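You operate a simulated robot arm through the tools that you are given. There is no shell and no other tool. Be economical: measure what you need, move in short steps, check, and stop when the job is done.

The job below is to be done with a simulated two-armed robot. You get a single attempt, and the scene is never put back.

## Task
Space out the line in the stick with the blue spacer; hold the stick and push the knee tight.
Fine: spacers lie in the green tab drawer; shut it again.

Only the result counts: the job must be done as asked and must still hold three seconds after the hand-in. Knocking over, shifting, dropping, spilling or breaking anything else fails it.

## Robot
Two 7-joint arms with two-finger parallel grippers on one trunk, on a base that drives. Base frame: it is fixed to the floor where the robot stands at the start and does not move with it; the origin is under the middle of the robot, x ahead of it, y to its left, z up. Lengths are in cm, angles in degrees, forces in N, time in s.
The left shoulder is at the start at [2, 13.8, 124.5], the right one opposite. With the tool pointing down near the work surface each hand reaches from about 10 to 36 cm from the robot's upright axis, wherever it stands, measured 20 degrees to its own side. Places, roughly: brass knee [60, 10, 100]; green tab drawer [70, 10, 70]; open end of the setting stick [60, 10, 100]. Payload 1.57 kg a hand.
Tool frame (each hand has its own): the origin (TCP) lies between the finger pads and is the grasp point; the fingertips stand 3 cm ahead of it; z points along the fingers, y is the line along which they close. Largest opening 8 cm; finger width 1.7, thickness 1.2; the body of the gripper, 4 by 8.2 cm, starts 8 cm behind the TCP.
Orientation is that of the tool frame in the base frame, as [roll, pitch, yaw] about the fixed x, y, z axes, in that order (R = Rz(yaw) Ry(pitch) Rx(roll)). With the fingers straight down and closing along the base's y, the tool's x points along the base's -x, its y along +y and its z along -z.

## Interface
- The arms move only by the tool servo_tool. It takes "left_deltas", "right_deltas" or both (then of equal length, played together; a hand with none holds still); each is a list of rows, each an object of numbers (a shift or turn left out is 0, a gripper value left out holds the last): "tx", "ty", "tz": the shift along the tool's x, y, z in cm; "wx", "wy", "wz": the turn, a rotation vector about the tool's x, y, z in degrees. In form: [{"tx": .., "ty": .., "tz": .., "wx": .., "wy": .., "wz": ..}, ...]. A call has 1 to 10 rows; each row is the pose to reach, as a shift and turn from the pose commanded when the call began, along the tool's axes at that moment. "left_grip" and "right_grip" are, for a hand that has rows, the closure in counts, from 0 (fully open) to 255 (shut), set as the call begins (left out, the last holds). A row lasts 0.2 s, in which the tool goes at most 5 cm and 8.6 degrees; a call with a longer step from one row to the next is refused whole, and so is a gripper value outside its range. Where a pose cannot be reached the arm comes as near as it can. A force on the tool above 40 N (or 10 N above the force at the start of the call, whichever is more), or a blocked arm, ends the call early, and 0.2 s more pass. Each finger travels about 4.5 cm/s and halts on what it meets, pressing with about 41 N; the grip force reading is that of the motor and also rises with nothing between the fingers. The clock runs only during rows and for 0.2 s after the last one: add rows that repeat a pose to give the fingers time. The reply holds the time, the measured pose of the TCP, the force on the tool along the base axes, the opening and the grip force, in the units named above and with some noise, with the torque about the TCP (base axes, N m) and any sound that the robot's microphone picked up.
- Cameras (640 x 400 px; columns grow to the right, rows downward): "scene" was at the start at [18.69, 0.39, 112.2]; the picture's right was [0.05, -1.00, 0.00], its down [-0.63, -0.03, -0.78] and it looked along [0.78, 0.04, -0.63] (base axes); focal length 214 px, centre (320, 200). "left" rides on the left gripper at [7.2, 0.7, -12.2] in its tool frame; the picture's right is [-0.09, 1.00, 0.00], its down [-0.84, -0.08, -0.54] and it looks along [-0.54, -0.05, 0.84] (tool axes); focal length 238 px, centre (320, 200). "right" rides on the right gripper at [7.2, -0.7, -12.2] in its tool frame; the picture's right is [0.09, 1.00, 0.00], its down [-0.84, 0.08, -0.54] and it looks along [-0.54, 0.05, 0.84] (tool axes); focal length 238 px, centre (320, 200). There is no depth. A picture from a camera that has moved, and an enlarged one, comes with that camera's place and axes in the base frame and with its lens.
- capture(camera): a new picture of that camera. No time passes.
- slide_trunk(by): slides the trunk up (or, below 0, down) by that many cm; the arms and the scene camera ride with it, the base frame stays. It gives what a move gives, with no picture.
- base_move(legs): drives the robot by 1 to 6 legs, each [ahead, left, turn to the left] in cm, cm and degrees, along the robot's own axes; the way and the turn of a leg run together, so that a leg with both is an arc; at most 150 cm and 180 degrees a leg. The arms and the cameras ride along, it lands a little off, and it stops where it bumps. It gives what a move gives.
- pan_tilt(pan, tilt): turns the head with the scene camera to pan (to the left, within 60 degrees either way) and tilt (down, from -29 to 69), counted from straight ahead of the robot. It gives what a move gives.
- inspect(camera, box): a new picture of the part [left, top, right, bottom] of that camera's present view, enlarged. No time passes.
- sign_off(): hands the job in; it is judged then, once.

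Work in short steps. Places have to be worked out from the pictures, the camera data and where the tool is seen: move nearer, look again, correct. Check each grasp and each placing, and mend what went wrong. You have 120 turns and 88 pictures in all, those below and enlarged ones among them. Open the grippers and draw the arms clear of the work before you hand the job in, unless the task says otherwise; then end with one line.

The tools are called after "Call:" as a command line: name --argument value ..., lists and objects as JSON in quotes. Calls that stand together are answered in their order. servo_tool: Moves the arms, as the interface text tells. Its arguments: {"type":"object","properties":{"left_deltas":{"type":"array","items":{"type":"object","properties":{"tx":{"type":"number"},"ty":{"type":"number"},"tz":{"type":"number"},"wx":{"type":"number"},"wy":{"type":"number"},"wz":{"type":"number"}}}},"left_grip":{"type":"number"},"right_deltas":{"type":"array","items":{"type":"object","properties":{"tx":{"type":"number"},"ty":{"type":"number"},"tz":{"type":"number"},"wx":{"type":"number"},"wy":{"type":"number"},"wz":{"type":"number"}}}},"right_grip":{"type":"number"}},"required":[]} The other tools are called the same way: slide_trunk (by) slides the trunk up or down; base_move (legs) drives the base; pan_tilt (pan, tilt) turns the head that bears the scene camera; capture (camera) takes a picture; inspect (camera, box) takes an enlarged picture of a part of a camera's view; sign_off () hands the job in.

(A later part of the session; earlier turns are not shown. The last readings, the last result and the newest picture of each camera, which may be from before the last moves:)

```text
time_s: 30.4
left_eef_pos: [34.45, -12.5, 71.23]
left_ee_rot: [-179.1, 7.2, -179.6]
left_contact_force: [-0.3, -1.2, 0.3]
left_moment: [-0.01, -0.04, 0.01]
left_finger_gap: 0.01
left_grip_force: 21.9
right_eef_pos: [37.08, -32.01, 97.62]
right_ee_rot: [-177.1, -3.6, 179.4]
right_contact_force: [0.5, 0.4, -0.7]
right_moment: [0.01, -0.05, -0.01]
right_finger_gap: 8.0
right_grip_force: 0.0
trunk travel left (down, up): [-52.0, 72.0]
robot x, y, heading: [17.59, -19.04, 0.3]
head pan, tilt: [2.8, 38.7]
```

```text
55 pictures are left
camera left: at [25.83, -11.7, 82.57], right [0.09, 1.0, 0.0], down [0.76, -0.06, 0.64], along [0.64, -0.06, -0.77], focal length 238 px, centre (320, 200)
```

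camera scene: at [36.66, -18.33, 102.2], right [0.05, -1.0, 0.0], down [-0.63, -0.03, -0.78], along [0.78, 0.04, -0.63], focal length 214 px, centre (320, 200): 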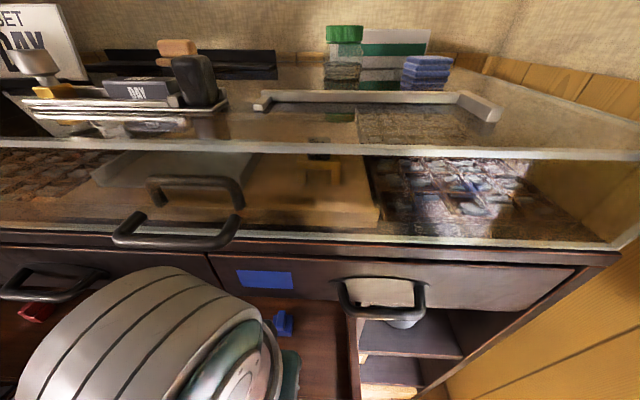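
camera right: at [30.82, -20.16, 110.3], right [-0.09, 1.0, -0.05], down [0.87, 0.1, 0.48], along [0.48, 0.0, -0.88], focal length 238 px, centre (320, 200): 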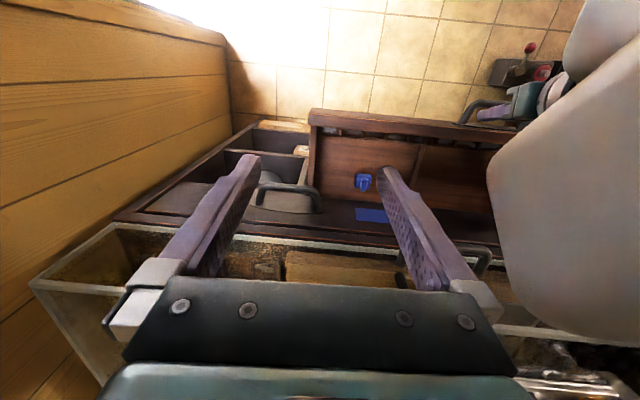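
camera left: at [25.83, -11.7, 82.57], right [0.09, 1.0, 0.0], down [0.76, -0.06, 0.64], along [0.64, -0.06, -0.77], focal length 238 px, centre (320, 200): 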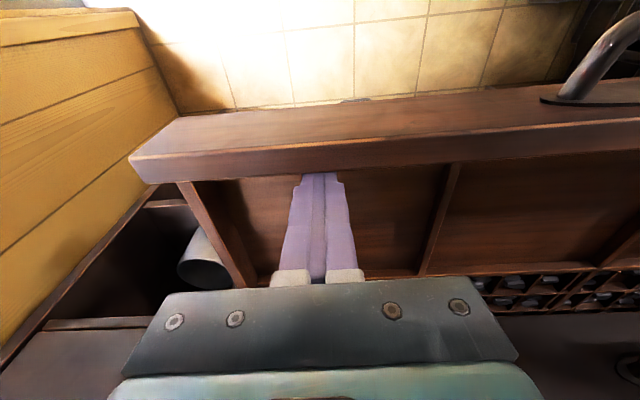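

The drawer came further out. I raise the trunk 6 to look where the spacer now is.

Call:
slide_trunk --by 7

Call:
capture --camera "left"

Call:
capture --camera "scene"

```text
time_s: 31.5
left_eef_pos: [34.58, -12.46, 78.38]
left_ee_rot: [-179.1, 7.2, -179.6]
left_contact_force: [0.4, 0.1, -0.1]
left_moment: [0.02, -0.03, 0.01]
left_finger_gap: 0.01
left_grip_force: 21.3
right_eef_pos: [37.1, -31.93, 104.73]
right_ee_rot: [-177.0, -3.7, 179.4]
right_contact_force: [0.4, 0.3, -0.6]
right_moment: [-0.01, -0.02, 0.0]
right_finger_gap: 8.0
right_grip_force: 0.1
trunk travel left (down, up): [-59.0, 65.0]
robot x, y, heading: [18.06, -18.75, 0.1]
head pan, tilt: [2.8, 38.7]
```

```text
54 pictures are left
camera left: at [25.9, -11.69, 89.56], right [0.09, 1.0, 0.0], down [0.76, -0.06, 0.64], along [0.64, -0.06, -0.77], focal length 238 px, centre (320, 200)
```

left: 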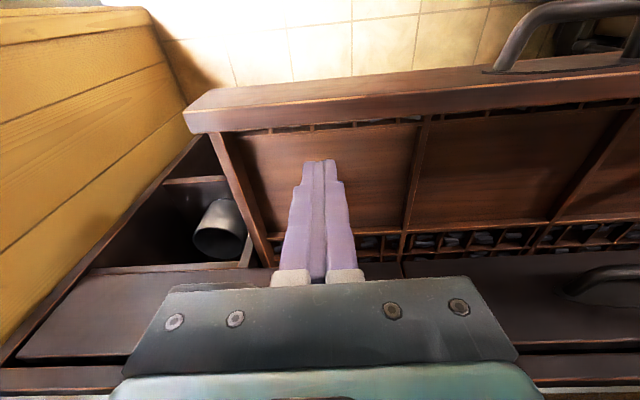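

```text
53 pictures are left
camera scene: at [36.67, -18.33, 109.19], right [0.05, -1.0, 0.0], down [-0.63, -0.03, -0.78], along [0.78, 0.04, -0.63], focal length 214 px, centre (320, 200)
```

scene: 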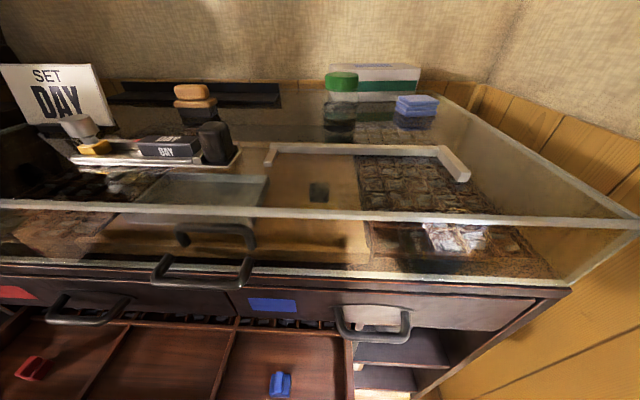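

Spacer now at about (43.8, −12.1). I bring the hand above it, vertical and open ~3.3.

Call:
servo_tool --left_deltas '[{"tx": -3, "tz": 0.4, "wy": 2}, {"tx": -6, "ty": 0.1, "tz": 0.8, "wy": 4}, {"tx": -8.93, "ty": 0.3, "tz": 1.1, "wy": 7}, {"tx": -8.93, "ty": 0.3, "tz": 1.1, "wy": 7}]' --left_grip 150

Call:
inspect --camera "left" --box '[220, 80, 420, 220]'

```text
time_s: 32.5
left_eef_pos: [43.36, -12.03, 78.43]
left_ee_rot: [-179.1, 0.1, -179.7]
left_contact_force: [0.4, -0.9, -0.4]
left_moment: [0.01, 0.0, 0.02]
left_finger_gap: 3.3
left_grip_force: 0.0
right_eef_pos: [37.14, -32.07, 104.82]
right_ee_rot: [-177.0, -3.8, 179.4]
right_contact_force: [-0.6, 0.6, 0.8]
right_moment: [0.02, 0.02, 0.03]
right_finger_gap: 7.99
right_grip_force: 0.1
trunk travel left (down, up): [-59.0, 65.0]
robot x, y, heading: [18.09, -18.75, 0.1]
head pan, tilt: [2.8, 38.7]
```

```text
2.86 times, centred on (320, 150) of left
camera zoom: at [36.31, -11.24, 90.67], right [0.09, 1.0, -0.02], down [0.84, -0.07, 0.54], along [0.54, -0.06, -0.84], focal length 681 px, centre (320, 343)
```

zoom: 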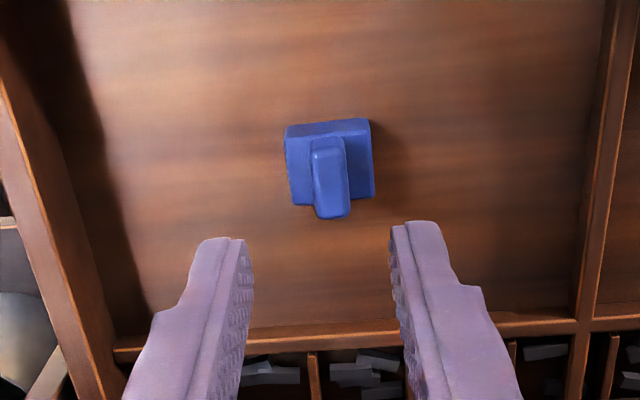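

Fin centre ≈(43.8, −11.85). I descend close to it and look.

Call:
servo_tool --left_deltas '[{"tx": -0.35, "ty": 0.15, "tz": 2}, {"tx": -0.35, "ty": 0.15, "tz": 4}, {"tx": -0.35, "ty": 0.15, "tz": 6}, {"tx": -0.35, "ty": 0.15, "tz": 6.6}]'

Call:
inspect --camera "left" --box '[260, 120, 380, 200]'

```text
time_s: 33.5
left_eef_pos: [43.84, -12.1, 71.76]
left_ee_rot: [-179.1, 0.1, -179.8]
left_contact_force: [-1.0, -0.1, -0.2]
left_moment: [0.01, 0.02, -0.03]
left_finger_gap: 3.29
left_grip_force: 0.0
right_eef_pos: [37.19, -32.06, 104.72]
right_ee_rot: [-177.0, -3.7, 179.4]
right_contact_force: [-0.1, -0.5, 0.1]
right_moment: [0.01, 0.0, -0.01]
right_finger_gap: 8.02
right_grip_force: 0.1
trunk travel left (down, up): [-59.0, 65.0]
robot x, y, heading: [17.96, -18.7, -0.2]
head pan, tilt: [2.8, 38.7]
```

```text
5.00 times, centred on (320, 160) of left
camera zoom: at [36.69, -11.26, 83.98], right [0.09, 1.0, -0.02], down [0.84, -0.06, 0.55], along [0.54, -0.06, -0.84], focal length 1192 px, centre (320, 400)
```

zoom: 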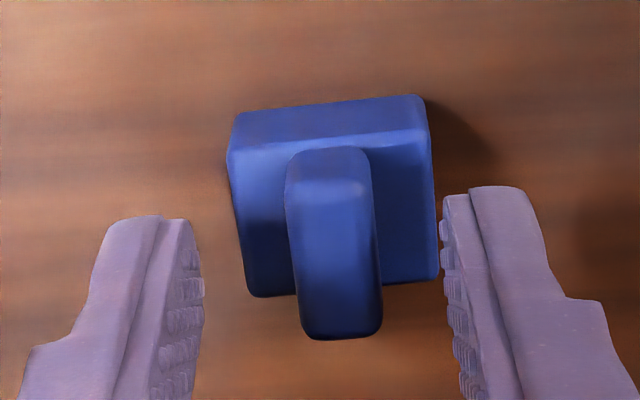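

Fin top seems nearer 69 than 70. I step down in small amounts, watching for contact on the block top.

Call:
servo_tool --left_deltas '[{"tx": 0.15, "ty": 0.15, "tz": 0.3}, {"tx": 0.15, "ty": 0.15, "tz": 0.6}, {"tx": 0.15, "ty": 0.15, "tz": 0.6}]'

Call:
inspect --camera "left" --box '[260, 120, 380, 200]'

```text
time_s: 34.3
left_eef_pos: [43.8, -11.95, 71.22]
left_ee_rot: [-179.1, 0.2, -179.7]
left_contact_force: [0.6, 0.5, -0.1]
left_moment: [0.0, -0.03, 0.03]
left_finger_gap: 3.29
left_grip_force: 0.1
right_eef_pos: [37.1, -32.04, 104.67]
right_ee_rot: [-177.0, -3.7, 179.5]
right_contact_force: [0.4, 0.3, 0.6]
right_moment: [-0.01, -0.02, 0.03]
right_finger_gap: 8.01
right_grip_force: 0.1
trunk travel left (down, up): [-59.0, 65.0]
robot x, y, heading: [17.91, -18.71, -0.2]
head pan, tilt: [2.8, 38.7]
```

```text
5.00 times, centred on (320, 160) of left
camera zoom: at [36.51, -11.1, 83.35], right [0.09, 1.0, -0.01], down [0.84, -0.07, 0.55], along [0.54, -0.06, -0.84], focal length 1192 px, centre (320, 400)
```

zoom: 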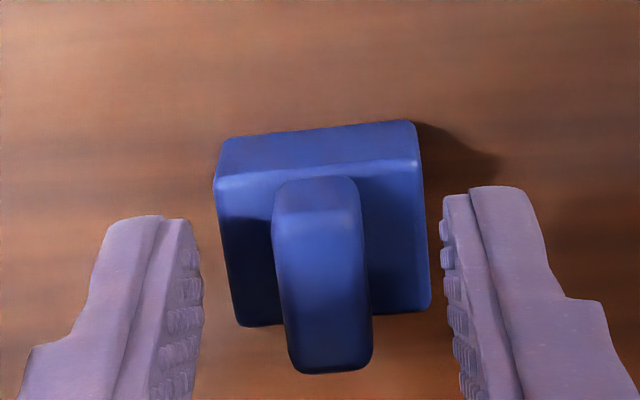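

Fin width (1.08) implies the top at ~70 and the block top ≤68.4. The tool is now vertical and slightly deeper than before; I close and read the gap.

Call:
servo_tool --left_deltas '[{"ty": -0.1}, {"ty": -0.1}, {"ty": -0.1}, {"ty": -0.1}, {"ty": -0.1}]' --left_grip 255

Call:
inspect --camera "left" --box '[260, 120, 380, 200]'

```text
time_s: 35.5
left_eef_pos: [43.62, -11.94, 71.11]
left_ee_rot: [-179.1, 0.1, -179.7]
left_contact_force: [0.2, 0.7, 1.6]
left_moment: [0.08, 0.02, 0.01]
left_finger_gap: 1.1
left_grip_force: 28.9
right_eef_pos: [37.05, -32.09, 104.69]
right_ee_rot: [-177.1, -3.6, 179.4]
right_contact_force: [0.1, 0.5, -0.7]
right_moment: [-0.03, -0.02, -0.01]
right_finger_gap: 8.0
right_grip_force: 0.0
trunk travel left (down, up): [-59.0, 65.0]
robot x, y, heading: [17.82, -18.68, 0.1]
head pan, tilt: [2.8, 38.7]
```

```text
5.00 times, centred on (320, 160) of left
camera zoom: at [36.5, -11.21, 83.35], right [0.09, 1.0, -0.02], down [0.84, -0.07, 0.55], along [0.54, -0.06, -0.84], focal length 1192 px, centre (320, 400)
```

zoom: 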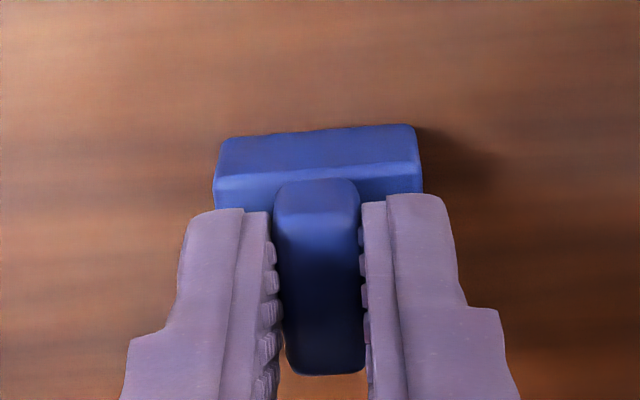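

The fin is gripped (gap 1.1), tips just at the block top. I lift with the trunk and check.

Call:
slide_trunk --by 4

Call:
inspect --camera "left" --box '[220, 80, 420, 220]'

```text
time_s: 36.3
left_eef_pos: [43.59, -11.99, 75.17]
left_ee_rot: [-179.1, 0.1, -179.5]
left_contact_force: [0.4, -0.7, 0.1]
left_moment: [0.0, 0.02, -0.02]
left_finger_gap: 1.09
left_grip_force: 29.1
right_eef_pos: [37.17, -31.93, 108.71]
right_ee_rot: [-176.9, -3.7, 179.4]
right_contact_force: [0.1, 0.2, -0.1]
right_moment: [-0.01, 0.03, 0.03]
right_finger_gap: 7.99
right_grip_force: 0.1
trunk travel left (down, up): [-63.0, 61.0]
robot x, y, heading: [18.27, -18.85, 0.1]
head pan, tilt: [2.8, 38.7]
```

```text
2.86 times, centred on (320, 150) of left
camera zoom: at [36.47, -11.22, 87.34], right [0.09, 1.0, -0.02], down [0.84, -0.07, 0.55], along [0.54, -0.06, -0.84], focal length 681 px, centre (320, 343)
```

zoom: 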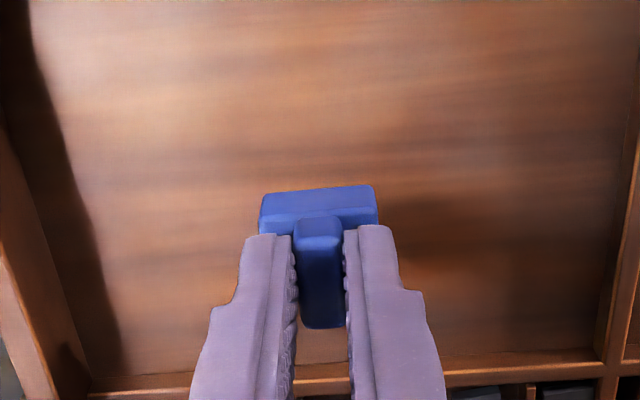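

The spacer is held and lifted. Next I shut the drawer with the right hand: raise the left a bit, then drive left so the drawer front is in the right hand's range.

Call:
servo_tool --left_deltas '[{"tz": -2}, {"tz": -4}, {"tz": -5}, {"tz": -5}]'

Call:
base_move --legs '[[0, 13, 0]]'

Call:
capture --camera "right"

Call:
capture --camera "left"

```text
time_s: 37.3
left_eef_pos: [43.7, -11.86, 80.16]
left_ee_rot: [-179.1, 0.1, -179.7]
left_contact_force: [-0.6, 0.6, -0.7]
left_moment: [0.0, 0.0, 0.0]
left_finger_gap: 1.11
left_grip_force: 28.4
right_eef_pos: [37.29, -32.02, 108.74]
right_ee_rot: [-177.0, -3.8, 179.4]
right_contact_force: [0.4, 0.1, -0.6]
right_moment: [0.0, 0.02, 0.01]
right_finger_gap: 7.99
right_grip_force: 0.0
trunk travel left (down, up): [-63.0, 61.0]
robot x, y, heading: [18.41, -18.88, -0.2]
head pan, tilt: [2.8, 38.7]
```

```text
time_s: 38.6
left_eef_pos: [43.72, 0.98, 80.12]
left_ee_rot: [-179.1, 0.2, -179.9]
left_contact_force: [-0.6, 0.1, -0.4]
left_moment: [-0.04, 0.01, 0.01]
left_finger_gap: 1.11
left_grip_force: 28.6
right_eef_pos: [37.14, -18.98, 108.66]
right_ee_rot: [-177.0, -3.7, 179.3]
right_contact_force: [-0.7, -0.9, -1.1]
right_moment: [0.0, 0.0, 0.01]
right_finger_gap: 8.03
right_grip_force: 0.0
trunk travel left (down, up): [-63.0, 61.0]
robot x, y, heading: [18.06, -5.5, -0.1]
head pan, tilt: [2.8, 38.7]
```

```text
47 pictures are left
camera right: at [30.75, -19.06, 121.3], right [-0.08, 1.0, -0.05], down [0.87, 0.09, 0.48], along [0.48, 0.0, -0.88], focal length 238 px, centre (320, 200)
```

right: 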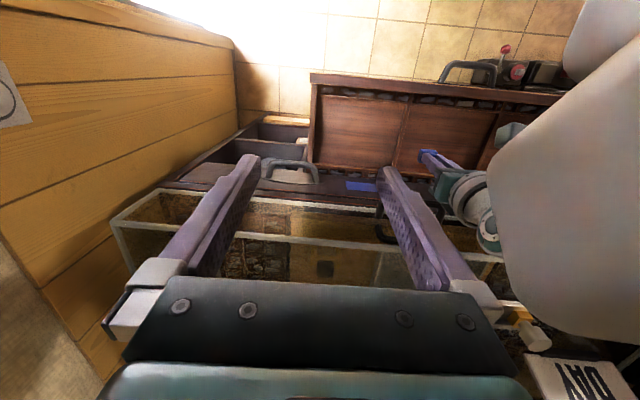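

```text
46 pictures are left
camera left: at [36.62, 1.87, 92.32], right [0.09, 1.0, -0.02], down [0.84, -0.07, 0.55], along [0.54, -0.06, -0.84], focal length 238 px, centre (320, 200)
```

left: 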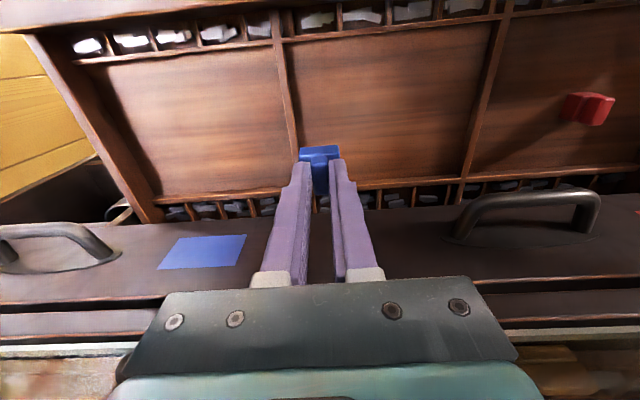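

Drawer front is at x≈31.5. I close the right gripper and bring it down in front of the drawer front.

Call:
servo_tool --right_deltas '[{"tx": 3.5, "tz": 0, "wx": -1, "wy": -1}, {"tx": 7, "tz": 0.5, "wx": -2, "wy": -2.5}, {"tx": 9.2, "ty": 1, "tz": 3, "wx": -3, "wy": -3.7}, {"tx": 8.9, "ty": 1.5, "tz": 7.5, "wx": -3, "wy": -3.7}, {"tx": 8.6, "ty": 2, "tz": 12, "wx": -3, "wy": -3.7}, {"tx": 8.3, "ty": 2.5, "tz": 16.5, "wx": -3, "wy": -3.7}, {"tx": 8, "ty": 3, "tz": 21, "wx": -3, "wy": -3.7}, {"tx": 7.7, "ty": 3.4, "tz": 25.5, "wx": -3, "wy": -3.7}, {"tx": 7.4, "ty": 3.6, "tz": 29, "wx": -3, "wy": -3.7}]' --right_grip 255

Call:
capture --camera "right"

```text
time_s: 39.1
left_eef_pos: [43.78, 1.07, 80.12]
left_ee_rot: [-179.1, 0.3, -179.9]
left_contact_force: [-0.1, -0.9, -0.5]
left_moment: [0.01, 0.01, 0.02]
left_finger_gap: 1.09
left_grip_force: 28.5
right_eef_pos: [34.93, -18.42, 108.81]
right_ee_rot: [-175.9, -5.5, 179.2]
right_contact_force: [13.3, -21.5, 5.9]
right_moment: [3.22, 2.46, 1.64]
right_finger_gap: 3.22
right_grip_force: 0.1
right hand out of reach, approached as far as the arm can: row 1, 2
trunk travel left (down, up): [-63.0, 61.0]
robot x, y, heading: [18.02, -5.63, -0.5]
head pan, tilt: [2.8, 38.7]
stopped in row 2 (right hand): the force on the tool passed its limit at 154 N (the readings are from after the stop); the commanded pose is now the measured one
```

```text
45 pictures are left
camera right: at [28.81, -18.21, 121.56], right [-0.08, 0.99, -0.06], down [0.88, 0.1, 0.45], along [0.46, -0.02, -0.89], focal length 238 px, centre (320, 200)
```

right: 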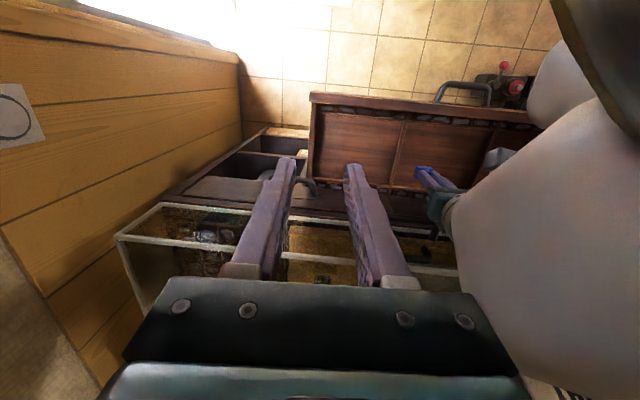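

The right hand ran into the head at that height. I move it away forward/right, then straight down below head level before going back.

Call:
servo_tool --right_deltas '[{"tx": -2, "ty": -2, "tz": 0}, {"tx": -3.4, "ty": -3, "tz": 3}, {"tx": -3.8, "ty": -2.5, "tz": 7.5}, {"tx": -4.2, "ty": -2, "tz": 12, "wx": -1, "wy": -1.5}, {"tx": -4.6, "ty": -1.5, "tz": 16.5, "wx": -2, "wy": -3}, {"tx": -5, "ty": -1, "tz": 21, "wx": -3, "wy": -4.5}, {"tx": -5.4, "ty": -0.5, "tz": 25, "wx": -4, "wy": -5.5}, {"tx": -5.6, "ty": -0.5, "tz": 28, "wx": -4, "wy": -5.5}]'

Call:
capture --camera "right"

```text
time_s: 40.9
left_eef_pos: [43.82, 0.99, 80.14]
left_ee_rot: [-179.1, 0.3, -179.9]
left_contact_force: [0.1, 0.3, -0.4]
left_moment: [0.02, 0.02, 0.03]
left_finger_gap: 1.1
left_grip_force: 28.4
right_eef_pos: [37.8, -20.78, 80.48]
right_ee_rot: [179.8, 0.4, 179.2]
right_contact_force: [-0.7, 0.7, 0.1]
right_moment: [0.01, 0.03, 0.0]
right_finger_gap: 0.0
right_grip_force: 21.1
trunk travel left (down, up): [-63.0, 61.0]
robot x, y, heading: [18.16, -5.72, -0.2]
head pan, tilt: [2.8, 38.7]
```

```text
44 pictures are left
camera right: at [30.57, -21.46, 92.53], right [-0.08, 1.0, 0.0], down [0.83, 0.06, 0.55], along [0.55, 0.04, -0.84], focal length 238 px, centre (320, 200)
```

right: 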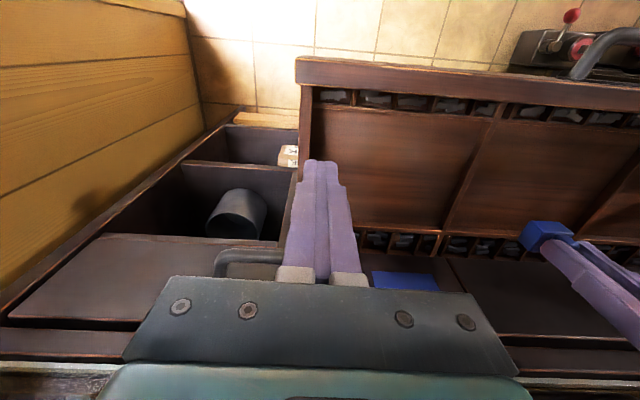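

Clear now. Back to x≈28, y≈−16, then down before the drawer front.

Call:
servo_tool --right_deltas '[{"tx": 3.3, "ty": 1.6}, {"tx": 6.6, "ty": 3.2}, {"tx": 9.9, "ty": 4.8}, {"tx": 9.9, "ty": 4.8, "tz": 3.5}, {"tx": 9.9, "ty": 4.8, "tz": 7}, {"tx": 9.9, "ty": 4.8, "tz": 10.4}]'

Call:
capture --camera "right"

```text
time_s: 42.3
left_eef_pos: [43.65, 1.05, 80.15]
left_ee_rot: [-179.1, 0.2, -179.9]
left_contact_force: [0.6, 0.0, -0.5]
left_moment: [-0.01, -0.01, -0.02]
left_finger_gap: 1.09
left_grip_force: 28.5
right_eef_pos: [28.34, -15.73, 70.24]
right_ee_rot: [179.8, 0.5, 179.0]
right_contact_force: [-0.4, -0.8, 0.0]
right_moment: [-0.01, 0.0, -0.02]
right_finger_gap: 0.0
right_grip_force: 21.1
trunk travel left (down, up): [-63.0, 61.0]
robot x, y, heading: [17.99, -5.24, 0.2]
head pan, tilt: [2.8, 38.7]
```

```text
43 pictures are left
camera right: at [20.97, -16.29, 82.31], right [-0.08, 1.0, 0.0], down [0.83, 0.06, 0.55], along [0.55, 0.04, -0.84], focal length 238 px, centre (320, 200)
```

right: 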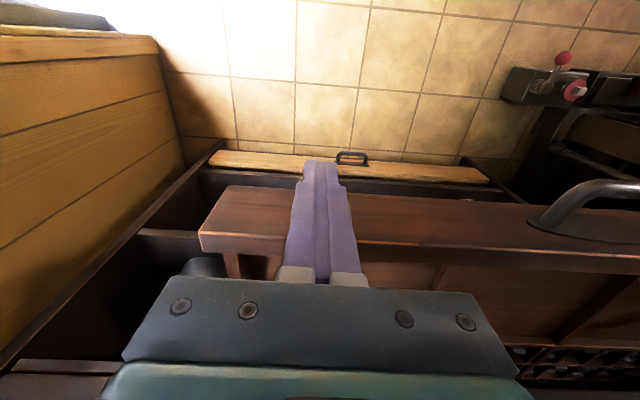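

In place in front of the drawer front. I tilt forward 20° (to clear the cabinet edge later) and push.

Call:
servo_tool --right_deltas '[{"ty": 1, "wy": -7}, {"ty": 2.2, "wy": -14}, {"ty": 2.2, "wy": -20}, {"tx": -2, "ty": 2.2, "wy": -20}, {"tx": -4, "ty": 2.2, "wy": -20}, {"tx": -6, "ty": 2.2, "wy": -20}, {"tx": -8, "ty": 2.2, "wy": -20}, {"tx": -10, "ty": 2.2, "wy": -20}, {"tx": -12, "ty": 2.2, "wy": -20}, {"tx": -14, "ty": 2.2, "wy": -20}]'

Call:
capture --camera "right"

```text
time_s: 44.5
left_eef_pos: [43.87, 0.9, 80.16]
left_ee_rot: [-179.1, 0.2, -179.9]
left_contact_force: [0.0, -0.2, -0.5]
left_moment: [-0.02, -0.02, -0.02]
left_finger_gap: 1.09
left_grip_force: 28.7
right_eef_pos: [42.37, -13.75, 70.15]
right_ee_rot: [179.7, 20.5, 179.0]
right_contact_force: [0.3, -0.2, 0.5]
right_moment: [0.01, 0.01, -0.01]
right_finger_gap: 0.02
right_grip_force: 21.0
trunk travel left (down, up): [-63.0, 61.0]
robot x, y, heading: [17.8, -5.67, -0.2]
head pan, tilt: [2.8, 38.7]
```

```text
42 pictures are left
camera right: at [31.36, -14.44, 79.04], right [-0.07, 1.0, -0.03], down [0.6, 0.07, 0.8], along [0.8, 0.04, -0.6], focal length 238 px, centre (320, 200)
```

right: 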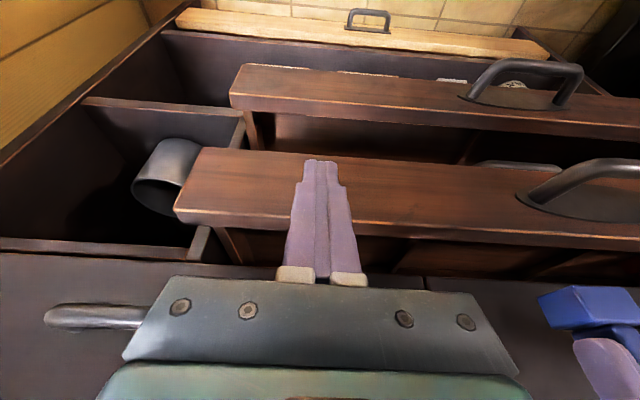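

Drawer follows. I push the remaining ~7.5 cm until it seats.

Call:
servo_tool --right_deltas '[{"tx": -1.4, "tz": 0.52}, {"tx": -2.8, "tz": 1.05}, {"tx": -4.2, "tz": 1.57}, {"tx": -5.6, "tz": 2.1}, {"tx": -6.3, "tz": 2.36}, {"tx": -7, "tz": 2.63}, {"tx": -7.5, "tz": 2.8}]'

Call:
capture --camera "right"

```text
time_s: 46.1
left_eef_pos: [43.58, 1.07, 79.99]
left_ee_rot: [-179.1, 0.1, -179.9]
left_contact_force: [0.0, 0.3, 0.1]
left_moment: [-0.01, 0.0, 0.03]
left_finger_gap: 1.12
left_grip_force: 28.5
right_eef_pos: [49.71, -13.99, 70.12]
right_ee_rot: [179.9, 19.9, 179.0]
right_contact_force: [-10.1, 1.1, 5.0]
right_moment: [0.04, 0.17, 0.04]
right_finger_gap: 0.0
right_grip_force: 21.0
trunk travel left (down, up): [-63.0, 61.0]
robot x, y, heading: [18.02, -5.64, -0.2]
head pan, tilt: [2.8, 38.7]
```

```text
41 pictures are left
camera right: at [38.79, -14.48, 78.91], right [-0.07, 1.0, -0.03], down [0.6, 0.07, 0.79], along [0.79, 0.04, -0.61], focal length 238 px, centre (320, 200)
```

right: 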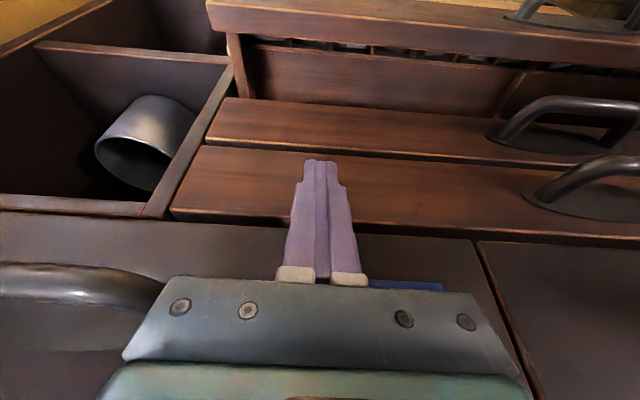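

Contact force of 10 N; the drawer looks flush. One more small push to confirm, then back off.

Call:
servo_tool --right_deltas '[{"tx": -0.6, "tz": 0.22}, {"tx": -0.6, "tz": 0.22}]'

Call:
servo_tool --right_deltas '[{"tx": 3, "tz": -1.1}, {"tx": 7, "tz": -2.6}, {"tx": 11, "tz": -4}, {"tx": 11, "tz": -4}]'

Call:
capture --camera "right"

```text
time_s: 46.7
left_eef_pos: [43.07, 1.07, 79.95]
left_ee_rot: [-179.1, -0.2, -179.9]
left_contact_force: [0.3, 0.2, -0.5]
left_moment: [-0.03, 0.02, -0.02]
left_finger_gap: 1.08
left_grip_force: 28.5
right_eef_pos: [49.75, -13.99, 69.81]
right_ee_rot: [179.9, 19.5, 179.0]
right_contact_force: [-27.4, 0.6, 8.3]
right_moment: [0.11, 0.5, 0.04]
right_finger_gap: 0.0
right_grip_force: 21.5
trunk travel left (down, up): [-63.0, 61.0]
robot x, y, heading: [17.72, -5.93, -0.2]
head pan, tilt: [2.8, 38.7]
```

```text
time_s: 47.7
left_eef_pos: [43.72, 0.99, 80.09]
left_ee_rot: [-179.1, 0.1, -179.8]
left_contact_force: [0.4, -0.4, -0.9]
left_moment: [0.0, -0.01, 0.02]
left_finger_gap: 1.11
left_grip_force: 28.6
right_eef_pos: [39.23, -13.99, 70.04]
right_ee_rot: [179.9, 20.4, 179.1]
right_contact_force: [-0.9, 0.3, -0.1]
right_moment: [0.02, 0.01, -0.02]
right_finger_gap: 0.0
right_grip_force: 21.4
trunk travel left (down, up): [-63.0, 61.0]
robot x, y, heading: [17.98, -5.83, -0.2]
head pan, tilt: [2.8, 38.7]
```

```text
40 pictures are left
camera right: at [28.21, -14.55, 78.88], right [-0.07, 1.0, -0.03], down [0.6, 0.07, 0.8], along [0.8, 0.04, -0.6], focal length 238 px, centre (320, 200)
```

right: 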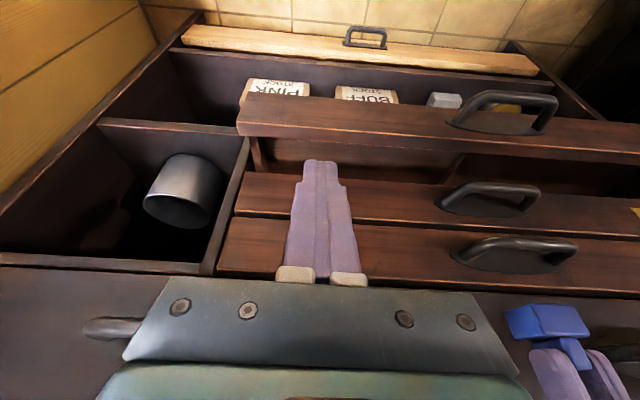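

Drawer is shut. I straighten the right hand and raise the trunk so both hands come above the counter.

Call:
servo_tool --right_deltas '[{"tx": -0.9, "ty": -1, "tz": -2.5, "wy": 7}, {"tx": -1.9, "ty": -2, "tz": -5, "wy": 14}, {"tx": -2.8, "ty": -3, "tz": -7.5, "wy": 20}, {"tx": -2.8, "ty": -3, "tz": -7.5, "wy": 20}]' --right_grip 0

Call:
slide_trunk --by 32

Call:
capture --camera "scene"

Call:
capture --camera "left"

```text
time_s: 48.7
left_eef_pos: [43.75, 0.97, 80.14]
left_ee_rot: [-179.0, 0.1, -179.8]
left_contact_force: [0.1, -0.1, -1.3]
left_moment: [0.0, 0.01, 0.0]
left_finger_gap: 1.09
left_grip_force: 28.8
right_eef_pos: [39.03, -16.79, 78.19]
right_ee_rot: [179.8, 0.3, 179.3]
right_contact_force: [0.5, 0.6, -0.2]
right_moment: [0.01, 0.0, 0.03]
right_finger_gap: 8.03
right_grip_force: 0.0
trunk travel left (down, up): [-63.0, 61.0]
robot x, y, heading: [18.01, -5.64, -0.2]
head pan, tilt: [2.8, 38.7]
```

```text
time_s: 51.9
left_eef_pos: [43.86, 1.02, 112.05]
left_ee_rot: [-179.1, 0.2, -179.9]
left_contact_force: [0.5, 0.4, -0.4]
left_moment: [0.01, 0.03, 0.0]
left_finger_gap: 1.08
left_grip_force: 28.7
right_eef_pos: [39.06, -16.84, 110.15]
right_ee_rot: [179.8, 0.4, 179.1]
right_contact_force: [0.0, -0.5, -1.0]
right_moment: [0.03, 0.02, 0.0]
right_finger_gap: 8.01
right_grip_force: 0.1
trunk travel left (down, up): [-95.0, 29.0]
robot x, y, heading: [17.62, -5.87, 0.1]
head pan, tilt: [2.8, 38.7]
```

```text
39 pictures are left
camera scene: at [36.68, -5.4, 145.19], right [0.05, -1.0, 0.0], down [-0.63, -0.03, -0.78], along [0.78, 0.04, -0.63], focal length 214 px, centre (320, 200)
```

scene: 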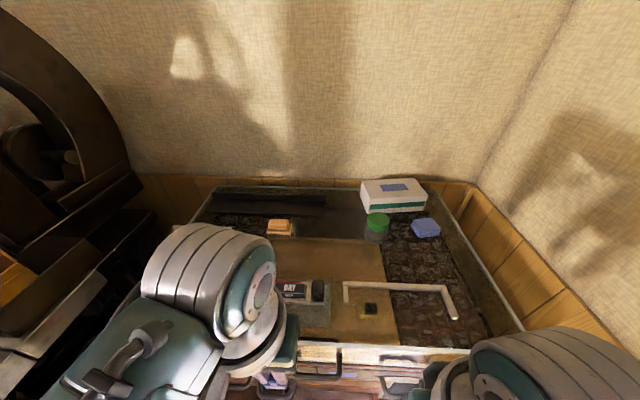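

```text
38 pictures are left
camera left: at [36.62, 1.85, 124.32], right [0.09, 1.0, -0.02], down [0.84, -0.07, 0.55], along [0.54, -0.06, -0.84], focal length 238 px, centre (320, 200)
```

left: 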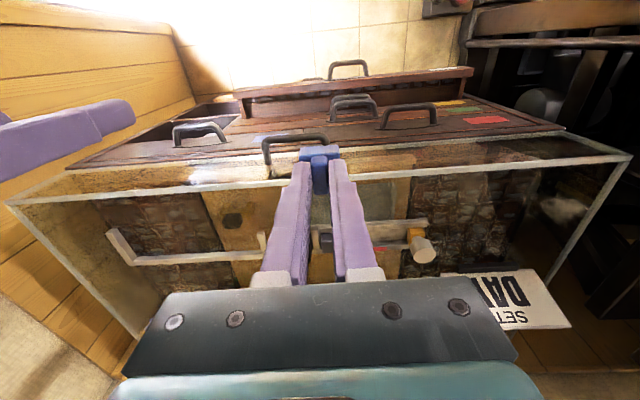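

Spacer still held. I drive 10 ahead so the stick comes in reach.

Call:
base_move --legs '[[10, 0, 0]]'

Call:
pan_tilt --pan 5 --tilt 60

Call:
capture --camera "scene"

Call:
capture --camera "left"

```text
time_s: 53.1
left_eef_pos: [53.84, 1.05, 112.09]
left_ee_rot: [-179.1, 0.1, -179.9]
left_contact_force: [0.2, -0.6, -0.3]
left_moment: [0.05, -0.01, -0.02]
left_finger_gap: 1.1
left_grip_force: 28.0
right_eef_pos: [49.03, -16.86, 110.14]
right_ee_rot: [179.8, 0.3, 179.1]
right_contact_force: [0.8, 0.5, 0.8]
right_moment: [0.02, 0.0, 0.02]
right_finger_gap: 8.0
right_grip_force: 0.1
trunk travel left (down, up): [-95.0, 29.0]
robot x, y, heading: [28.1, -5.8, -0.3]
head pan, tilt: [2.8, 38.7]
```

```text
time_s: 53.9
left_eef_pos: [53.77, 0.94, 112.12]
left_ee_rot: [-179.0, 0.1, -179.8]
left_contact_force: [0.8, 0.7, -0.7]
left_moment: [0.01, -0.01, -0.03]
left_finger_gap: 1.09
left_grip_force: 28.6
right_eef_pos: [49.01, -16.87, 110.08]
right_ee_rot: [179.8, 0.3, 179.1]
right_contact_force: [-0.1, 0.8, -0.3]
right_moment: [0.0, 0.0, -0.01]
right_finger_gap: 8.0
right_grip_force: 0.1
trunk travel left (down, up): [-95.0, 29.0]
robot x, y, heading: [27.83, -5.76, -0.2]
head pan, tilt: [5.0, 60.0]
```

```text
37 pictures are left
camera scene: at [44.75, -5.27, 142.34], right [0.08, -1.0, 0.0], down [-0.86, -0.07, -0.5], along [0.5, 0.04, -0.87], focal length 214 px, centre (320, 200)
```

scene: 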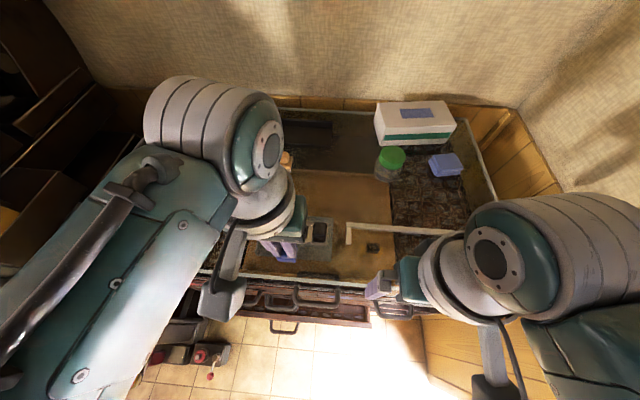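

```text
36 pictures are left
camera left: at [46.61, 1.81, 124.31], right [0.09, 1.0, -0.02], down [0.84, -0.07, 0.55], along [0.54, -0.06, -0.84], focal length 238 px, centre (320, 200)
```

left: 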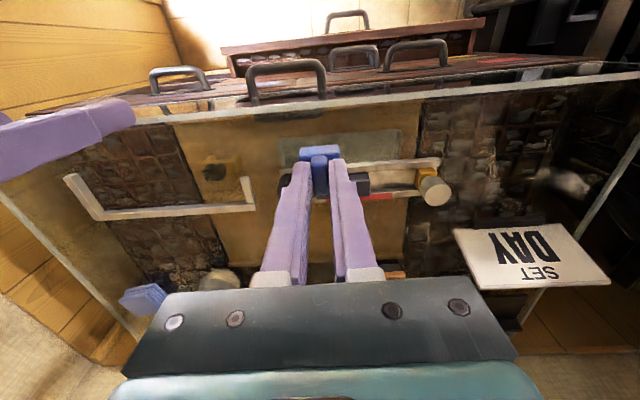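

Good view. I move the left hand left to y≈9 and look at the stick enlarged.

Call:
servo_tool --left_deltas '[{"ty": 4}, {"ty": 8}, {"ty": 8}]'

Call:
inspect --camera "left" --box '[180, 100, 440, 260]'

Call:
capture --camera "right"

```text
time_s: 54.7
left_eef_pos: [53.6, 8.89, 112.06]
left_ee_rot: [-179.1, 0.1, -179.9]
left_contact_force: [-0.1, -0.3, -0.3]
left_moment: [0.02, -0.01, -0.01]
left_finger_gap: 1.08
left_grip_force: 28.2
right_eef_pos: [49.04, -16.8, 110.21]
right_ee_rot: [179.9, 0.3, 179.1]
right_contact_force: [-0.4, 0.7, 0.0]
right_moment: [-0.01, 0.01, -0.01]
right_finger_gap: 7.99
right_grip_force: 0.0
trunk travel left (down, up): [-95.0, 29.0]
robot x, y, heading: [28.03, -5.66, -0.2]
head pan, tilt: [5.0, 60.0]
```

```text
2.46 times, centred on (310, 180) of left
camera zoom: at [46.5, 9.69, 124.24], right [0.09, 1.0, -0.02], down [0.84, -0.07, 0.54], along [0.54, -0.06, -0.84], focal length 587 px, centre (345, 249)
```

zoom: 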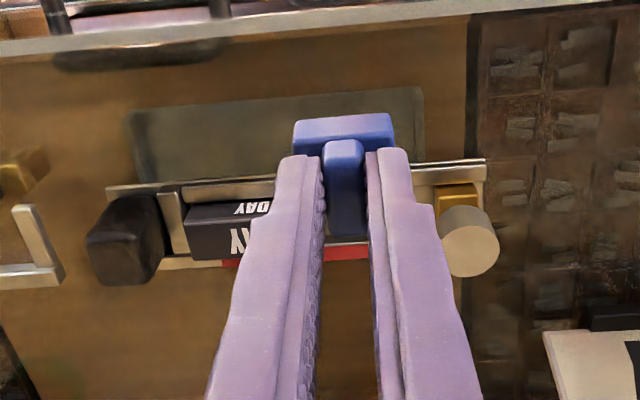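

```text
34 pictures are left
camera right: at [41.77, -17.45, 122.19], right [-0.08, 1.0, 0.0], down [0.83, 0.06, 0.55], along [0.54, 0.04, -0.84], focal length 238 px, centre (320, 200)
```

right: 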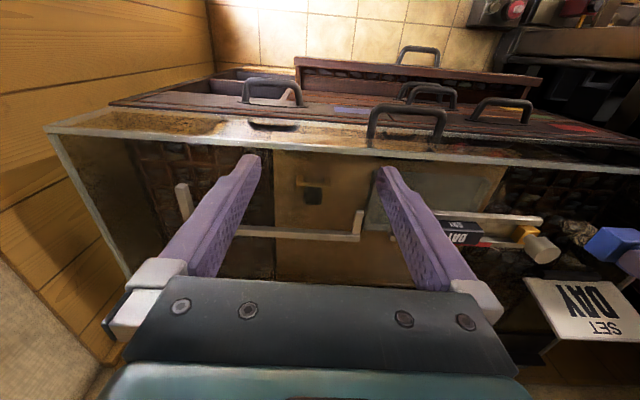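

Estimates: type top z≈98, x 60.9–63.3, its left end y≈6; knee face y≈12. I need 3.5 cm more forward reach, and a bit left.

Call:
base_move --legs '[[3.5, 2, 0]]'

Call:
capture --camera "scene"

```text
time_s: 55.6
left_eef_pos: [57.19, 10.83, 112.07]
left_ee_rot: [-179.2, 0.2, -179.9]
left_contact_force: [-0.3, 0.8, 0.0]
left_moment: [0.02, 0.03, 0.01]
left_finger_gap: 1.09
left_grip_force: 29.1
right_eef_pos: [52.52, -14.8, 110.08]
right_ee_rot: [179.8, 0.4, 179.1]
right_contact_force: [-0.4, -0.3, -0.4]
right_moment: [-0.03, -0.02, -0.02]
right_finger_gap: 8.02
right_grip_force: 0.1
trunk travel left (down, up): [-95.0, 29.0]
robot x, y, heading: [31.26, -3.91, -0.2]
head pan, tilt: [5.0, 60.0]
```

```text
33 pictures are left
camera scene: at [48.25, -3.31, 142.33], right [0.08, -1.0, 0.0], down [-0.86, -0.07, -0.5], along [0.5, 0.04, -0.87], focal length 214 px, centre (320, 200)
```

scene: 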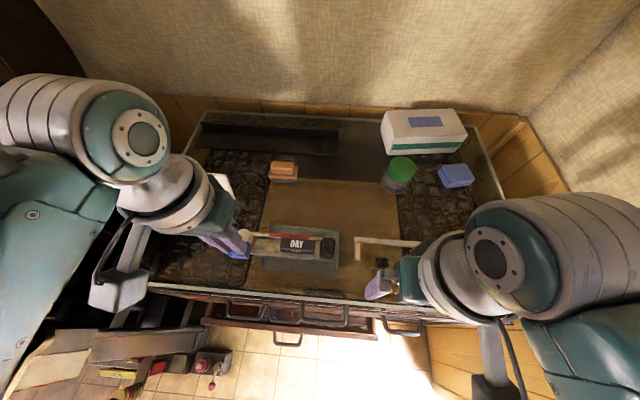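

Scene camera looks almost straight down at the stick; I enlarge it to measure the gap.

Call:
inspect --camera "scene" --box '[220, 210, 360, 290]'

```text
4.57 times, centred on (290, 250) of scene
camera zoom: at [48.25, -3.31, 142.33], right [0.08, -1.0, 0.0], down [-0.86, -0.07, -0.5], along [0.5, 0.04, -0.87], focal length 980 px, centre (457, -29)
```

zoom: 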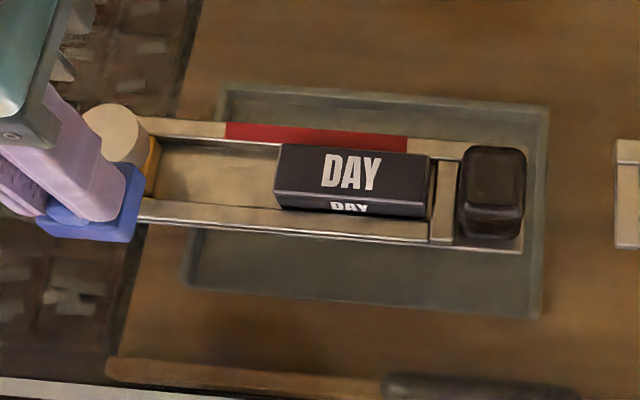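

Gap in the channel: type end y≈6.1, knee face y≈12.1, channel x≈60.8–63.9. I hover the spacer over (62.3, 8.9).

Call:
servo_tool --left_deltas '[{"tx": -2.6, "ty": -1, "tz": 0}, {"tx": -5.3, "ty": -1.93, "tz": 1}, {"tx": -5.3, "ty": -1.93, "tz": 4.5}, {"tx": -5.3, "ty": -1.93, "tz": 7.6}, {"tx": -5.3, "ty": -1.93, "tz": 7.6}]'

Call:
inspect --camera "scene" --box '[220, 210, 360, 290]'

Call:
inspect --camera "left" --box '[220, 90, 460, 240]'

```text
time_s: 56.8
left_eef_pos: [62.41, 8.94, 104.5]
left_ee_rot: [-179.1, 0.2, -180.0]
left_contact_force: [0.2, -0.3, -0.5]
left_moment: [-0.02, -0.02, 0.0]
left_finger_gap: 1.1
left_grip_force: 28.6
right_eef_pos: [52.54, -14.92, 110.07]
right_ee_rot: [179.8, 0.3, 179.1]
right_contact_force: [-0.6, 0.4, 0.4]
right_moment: [0.0, -0.04, -0.01]
right_finger_gap: 8.01
right_grip_force: 0.1
trunk travel left (down, up): [-95.0, 29.0]
robot x, y, heading: [31.39, -3.69, -0.1]
head pan, tilt: [5.0, 60.0]
```

```text
4.57 times, centred on (290, 250) of scene
camera zoom: at [48.25, -3.31, 142.33], right [0.08, -1.0, 0.0], down [-0.86, -0.07, -0.5], along [0.5, 0.04, -0.87], focal length 980 px, centre (457, -29)
```

zoom: 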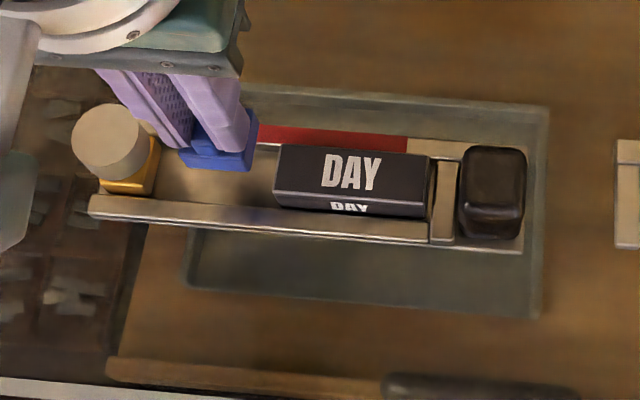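

```text
2.67 times, centred on (340, 165) of left
camera zoom: at [55.26, 9.66, 116.75], right [0.09, 1.0, -0.02], down [0.84, -0.07, 0.55], along [0.54, -0.06, -0.84], focal length 636 px, centre (267, 293)
```

zoom: 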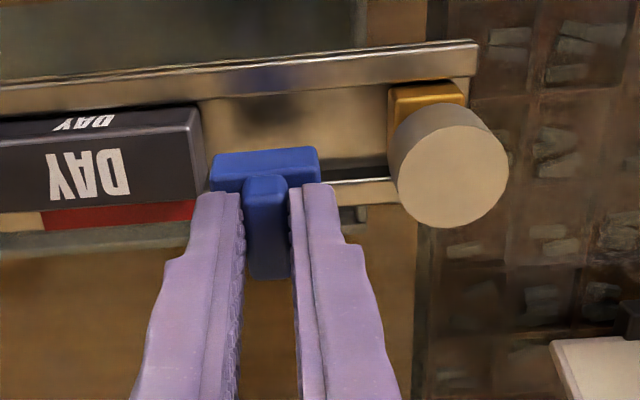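

Spacer needs about 0.25 cm toward the robot. I correct and lower to just above the channel floor.

Call:
servo_tool --left_deltas '[{"tx": 0.25, "ty": 0.2, "tz": 0.5}, {"tx": 0.25, "ty": 0.2, "tz": 1.5}, {"tx": 0.25, "ty": 0.2, "tz": 2.3}, {"tx": 0.25, "ty": 0.2, "tz": 2.8}, {"tx": 0.25, "ty": 0.2, "tz": 2.8}]'

Call:
inspect --camera "left" --box '[220, 90, 460, 240]'

Call:
inspect --camera "scene" --box '[220, 210, 360, 290]'

```text
time_s: 58.0
left_eef_pos: [62.2, 8.82, 101.61]
left_ee_rot: [-179.1, 0.0, -179.9]
left_contact_force: [0.7, 0.3, -1.2]
left_moment: [0.0, -0.03, -0.04]
left_finger_gap: 1.07
left_grip_force: 28.7
right_eef_pos: [52.57, -14.94, 110.15]
right_ee_rot: [179.9, 0.2, 179.1]
right_contact_force: [0.5, -0.1, 0.6]
right_moment: [-0.02, -0.01, 0.02]
right_finger_gap: 7.99
right_grip_force: 0.1
trunk travel left (down, up): [-95.0, 29.0]
robot x, y, heading: [31.64, -3.62, -0.1]
head pan, tilt: [5.0, 60.0]
```

```text
2.67 times, centred on (340, 165) of left
camera zoom: at [54.98, 9.75, 113.91], right [0.09, 1.0, -0.02], down [0.84, -0.07, 0.54], along [0.54, -0.06, -0.84], focal length 636 px, centre (267, 293)
```

zoom: 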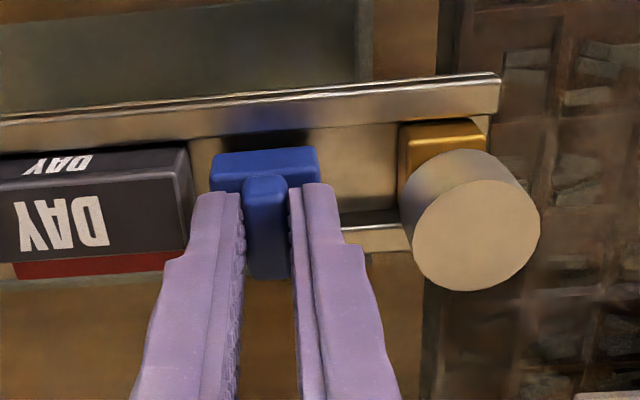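

```text
4.57 times, centred on (290, 250) of scene
camera zoom: at [48.26, -3.31, 142.33], right [0.08, -1.0, 0.0], down [-0.86, -0.07, -0.5], along [0.5, 0.04, -0.87], focal length 980 px, centre (457, -29)
```

zoom: 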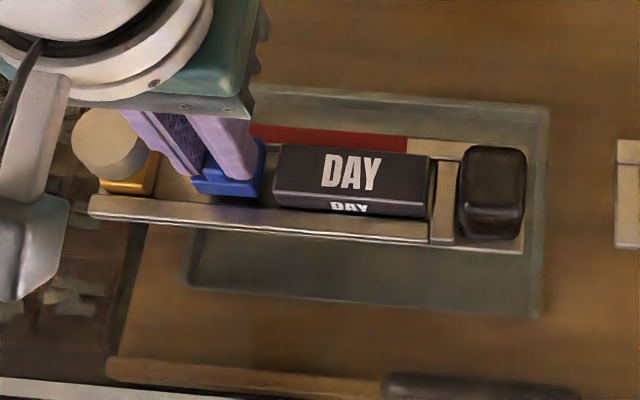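

The spacer sits over the channel, aligned with the type. I lower until contact.

Call:
servo_tool --left_deltas '[{"tz": 0.3}, {"tz": 0.6}, {"tz": 0.8}, {"tz": 0.8}]'

```text
time_s: 59.0
left_eef_pos: [62.31, 8.96, 100.8]
left_ee_rot: [-179.1, 0.1, -179.9]
left_contact_force: [-0.1, 0.3, 0.8]
left_moment: [0.02, -0.03, 0.01]
left_finger_gap: 1.1
left_grip_force: 28.7
right_eef_pos: [52.6, -14.81, 110.12]
right_ee_rot: [179.8, 0.3, 179.0]
right_contact_force: [0.4, -0.2, 0.2]
right_moment: [0.03, 0.01, 0.0]
right_finger_gap: 8.0
right_grip_force: 0.0
trunk travel left (down, up): [-95.0, 29.0]
robot x, y, heading: [31.49, -3.87, -0.0]
head pan, tilt: [5.0, 60.0]
```

No contact yet; lower further in small steps.

Call:
servo_tool --left_deltas '[{"tz": 0.2}, {"tz": 0.4}, {"tz": 0.4}]'

Call:
inspect --camera "scene" --box '[220, 220, 320, 280]'

```text
time_s: 59.8
left_eef_pos: [62.22, 8.79, 100.74]
left_ee_rot: [-179.2, 0.2, -180.0]
left_contact_force: [-2.3, 0.3, 8.7]
left_moment: [0.11, 0.07, 0.0]
left_finger_gap: 1.08
left_grip_force: 28.1
right_eef_pos: [52.52, -14.94, 110.17]
right_ee_rot: [179.8, 0.4, 179.1]
right_contact_force: [0.7, -0.4, 0.4]
right_moment: [-0.03, -0.04, 0.04]
right_finger_gap: 7.97
right_grip_force: 0.1
trunk travel left (down, up): [-95.0, 29.0]
robot x, y, heading: [31.79, -3.41, -0.4]
head pan, tilt: [5.0, 60.0]
```

```text
6.40 times, centred on (270, 250) of scene
camera zoom: at [48.26, -3.31, 142.34], right [0.08, -1.0, 0.0], down [-0.86, -0.07, -0.5], along [0.5, 0.04, -0.87], focal length 1373 px, centre (640, -120)
```

zoom: 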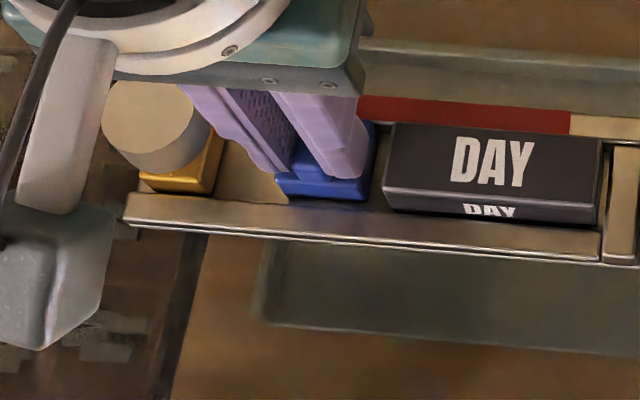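

Contact of ~9 N at TCP z 100.74. I check with the left camera whether the block is on the floor or catching the back rail.

Call:
inspect --camera "left" --box '[270, 110, 390, 190]'

```text
5.00 times, centred on (330, 150) of left
camera zoom: at [55.07, 9.72, 112.96], right [0.09, 1.0, -0.02], down [0.84, -0.07, 0.55], along [0.54, -0.06, -0.84], focal length 1192 px, centre (270, 450)
```

zoom: 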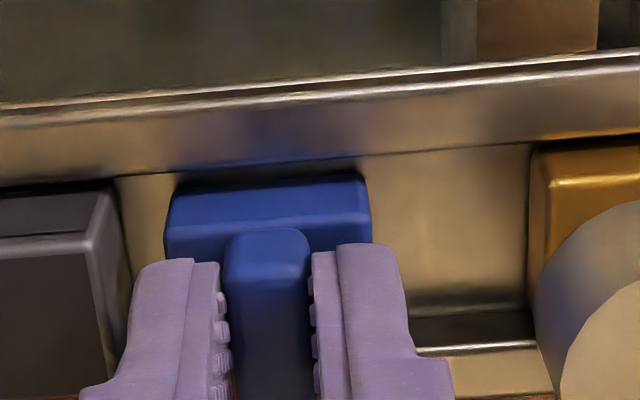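

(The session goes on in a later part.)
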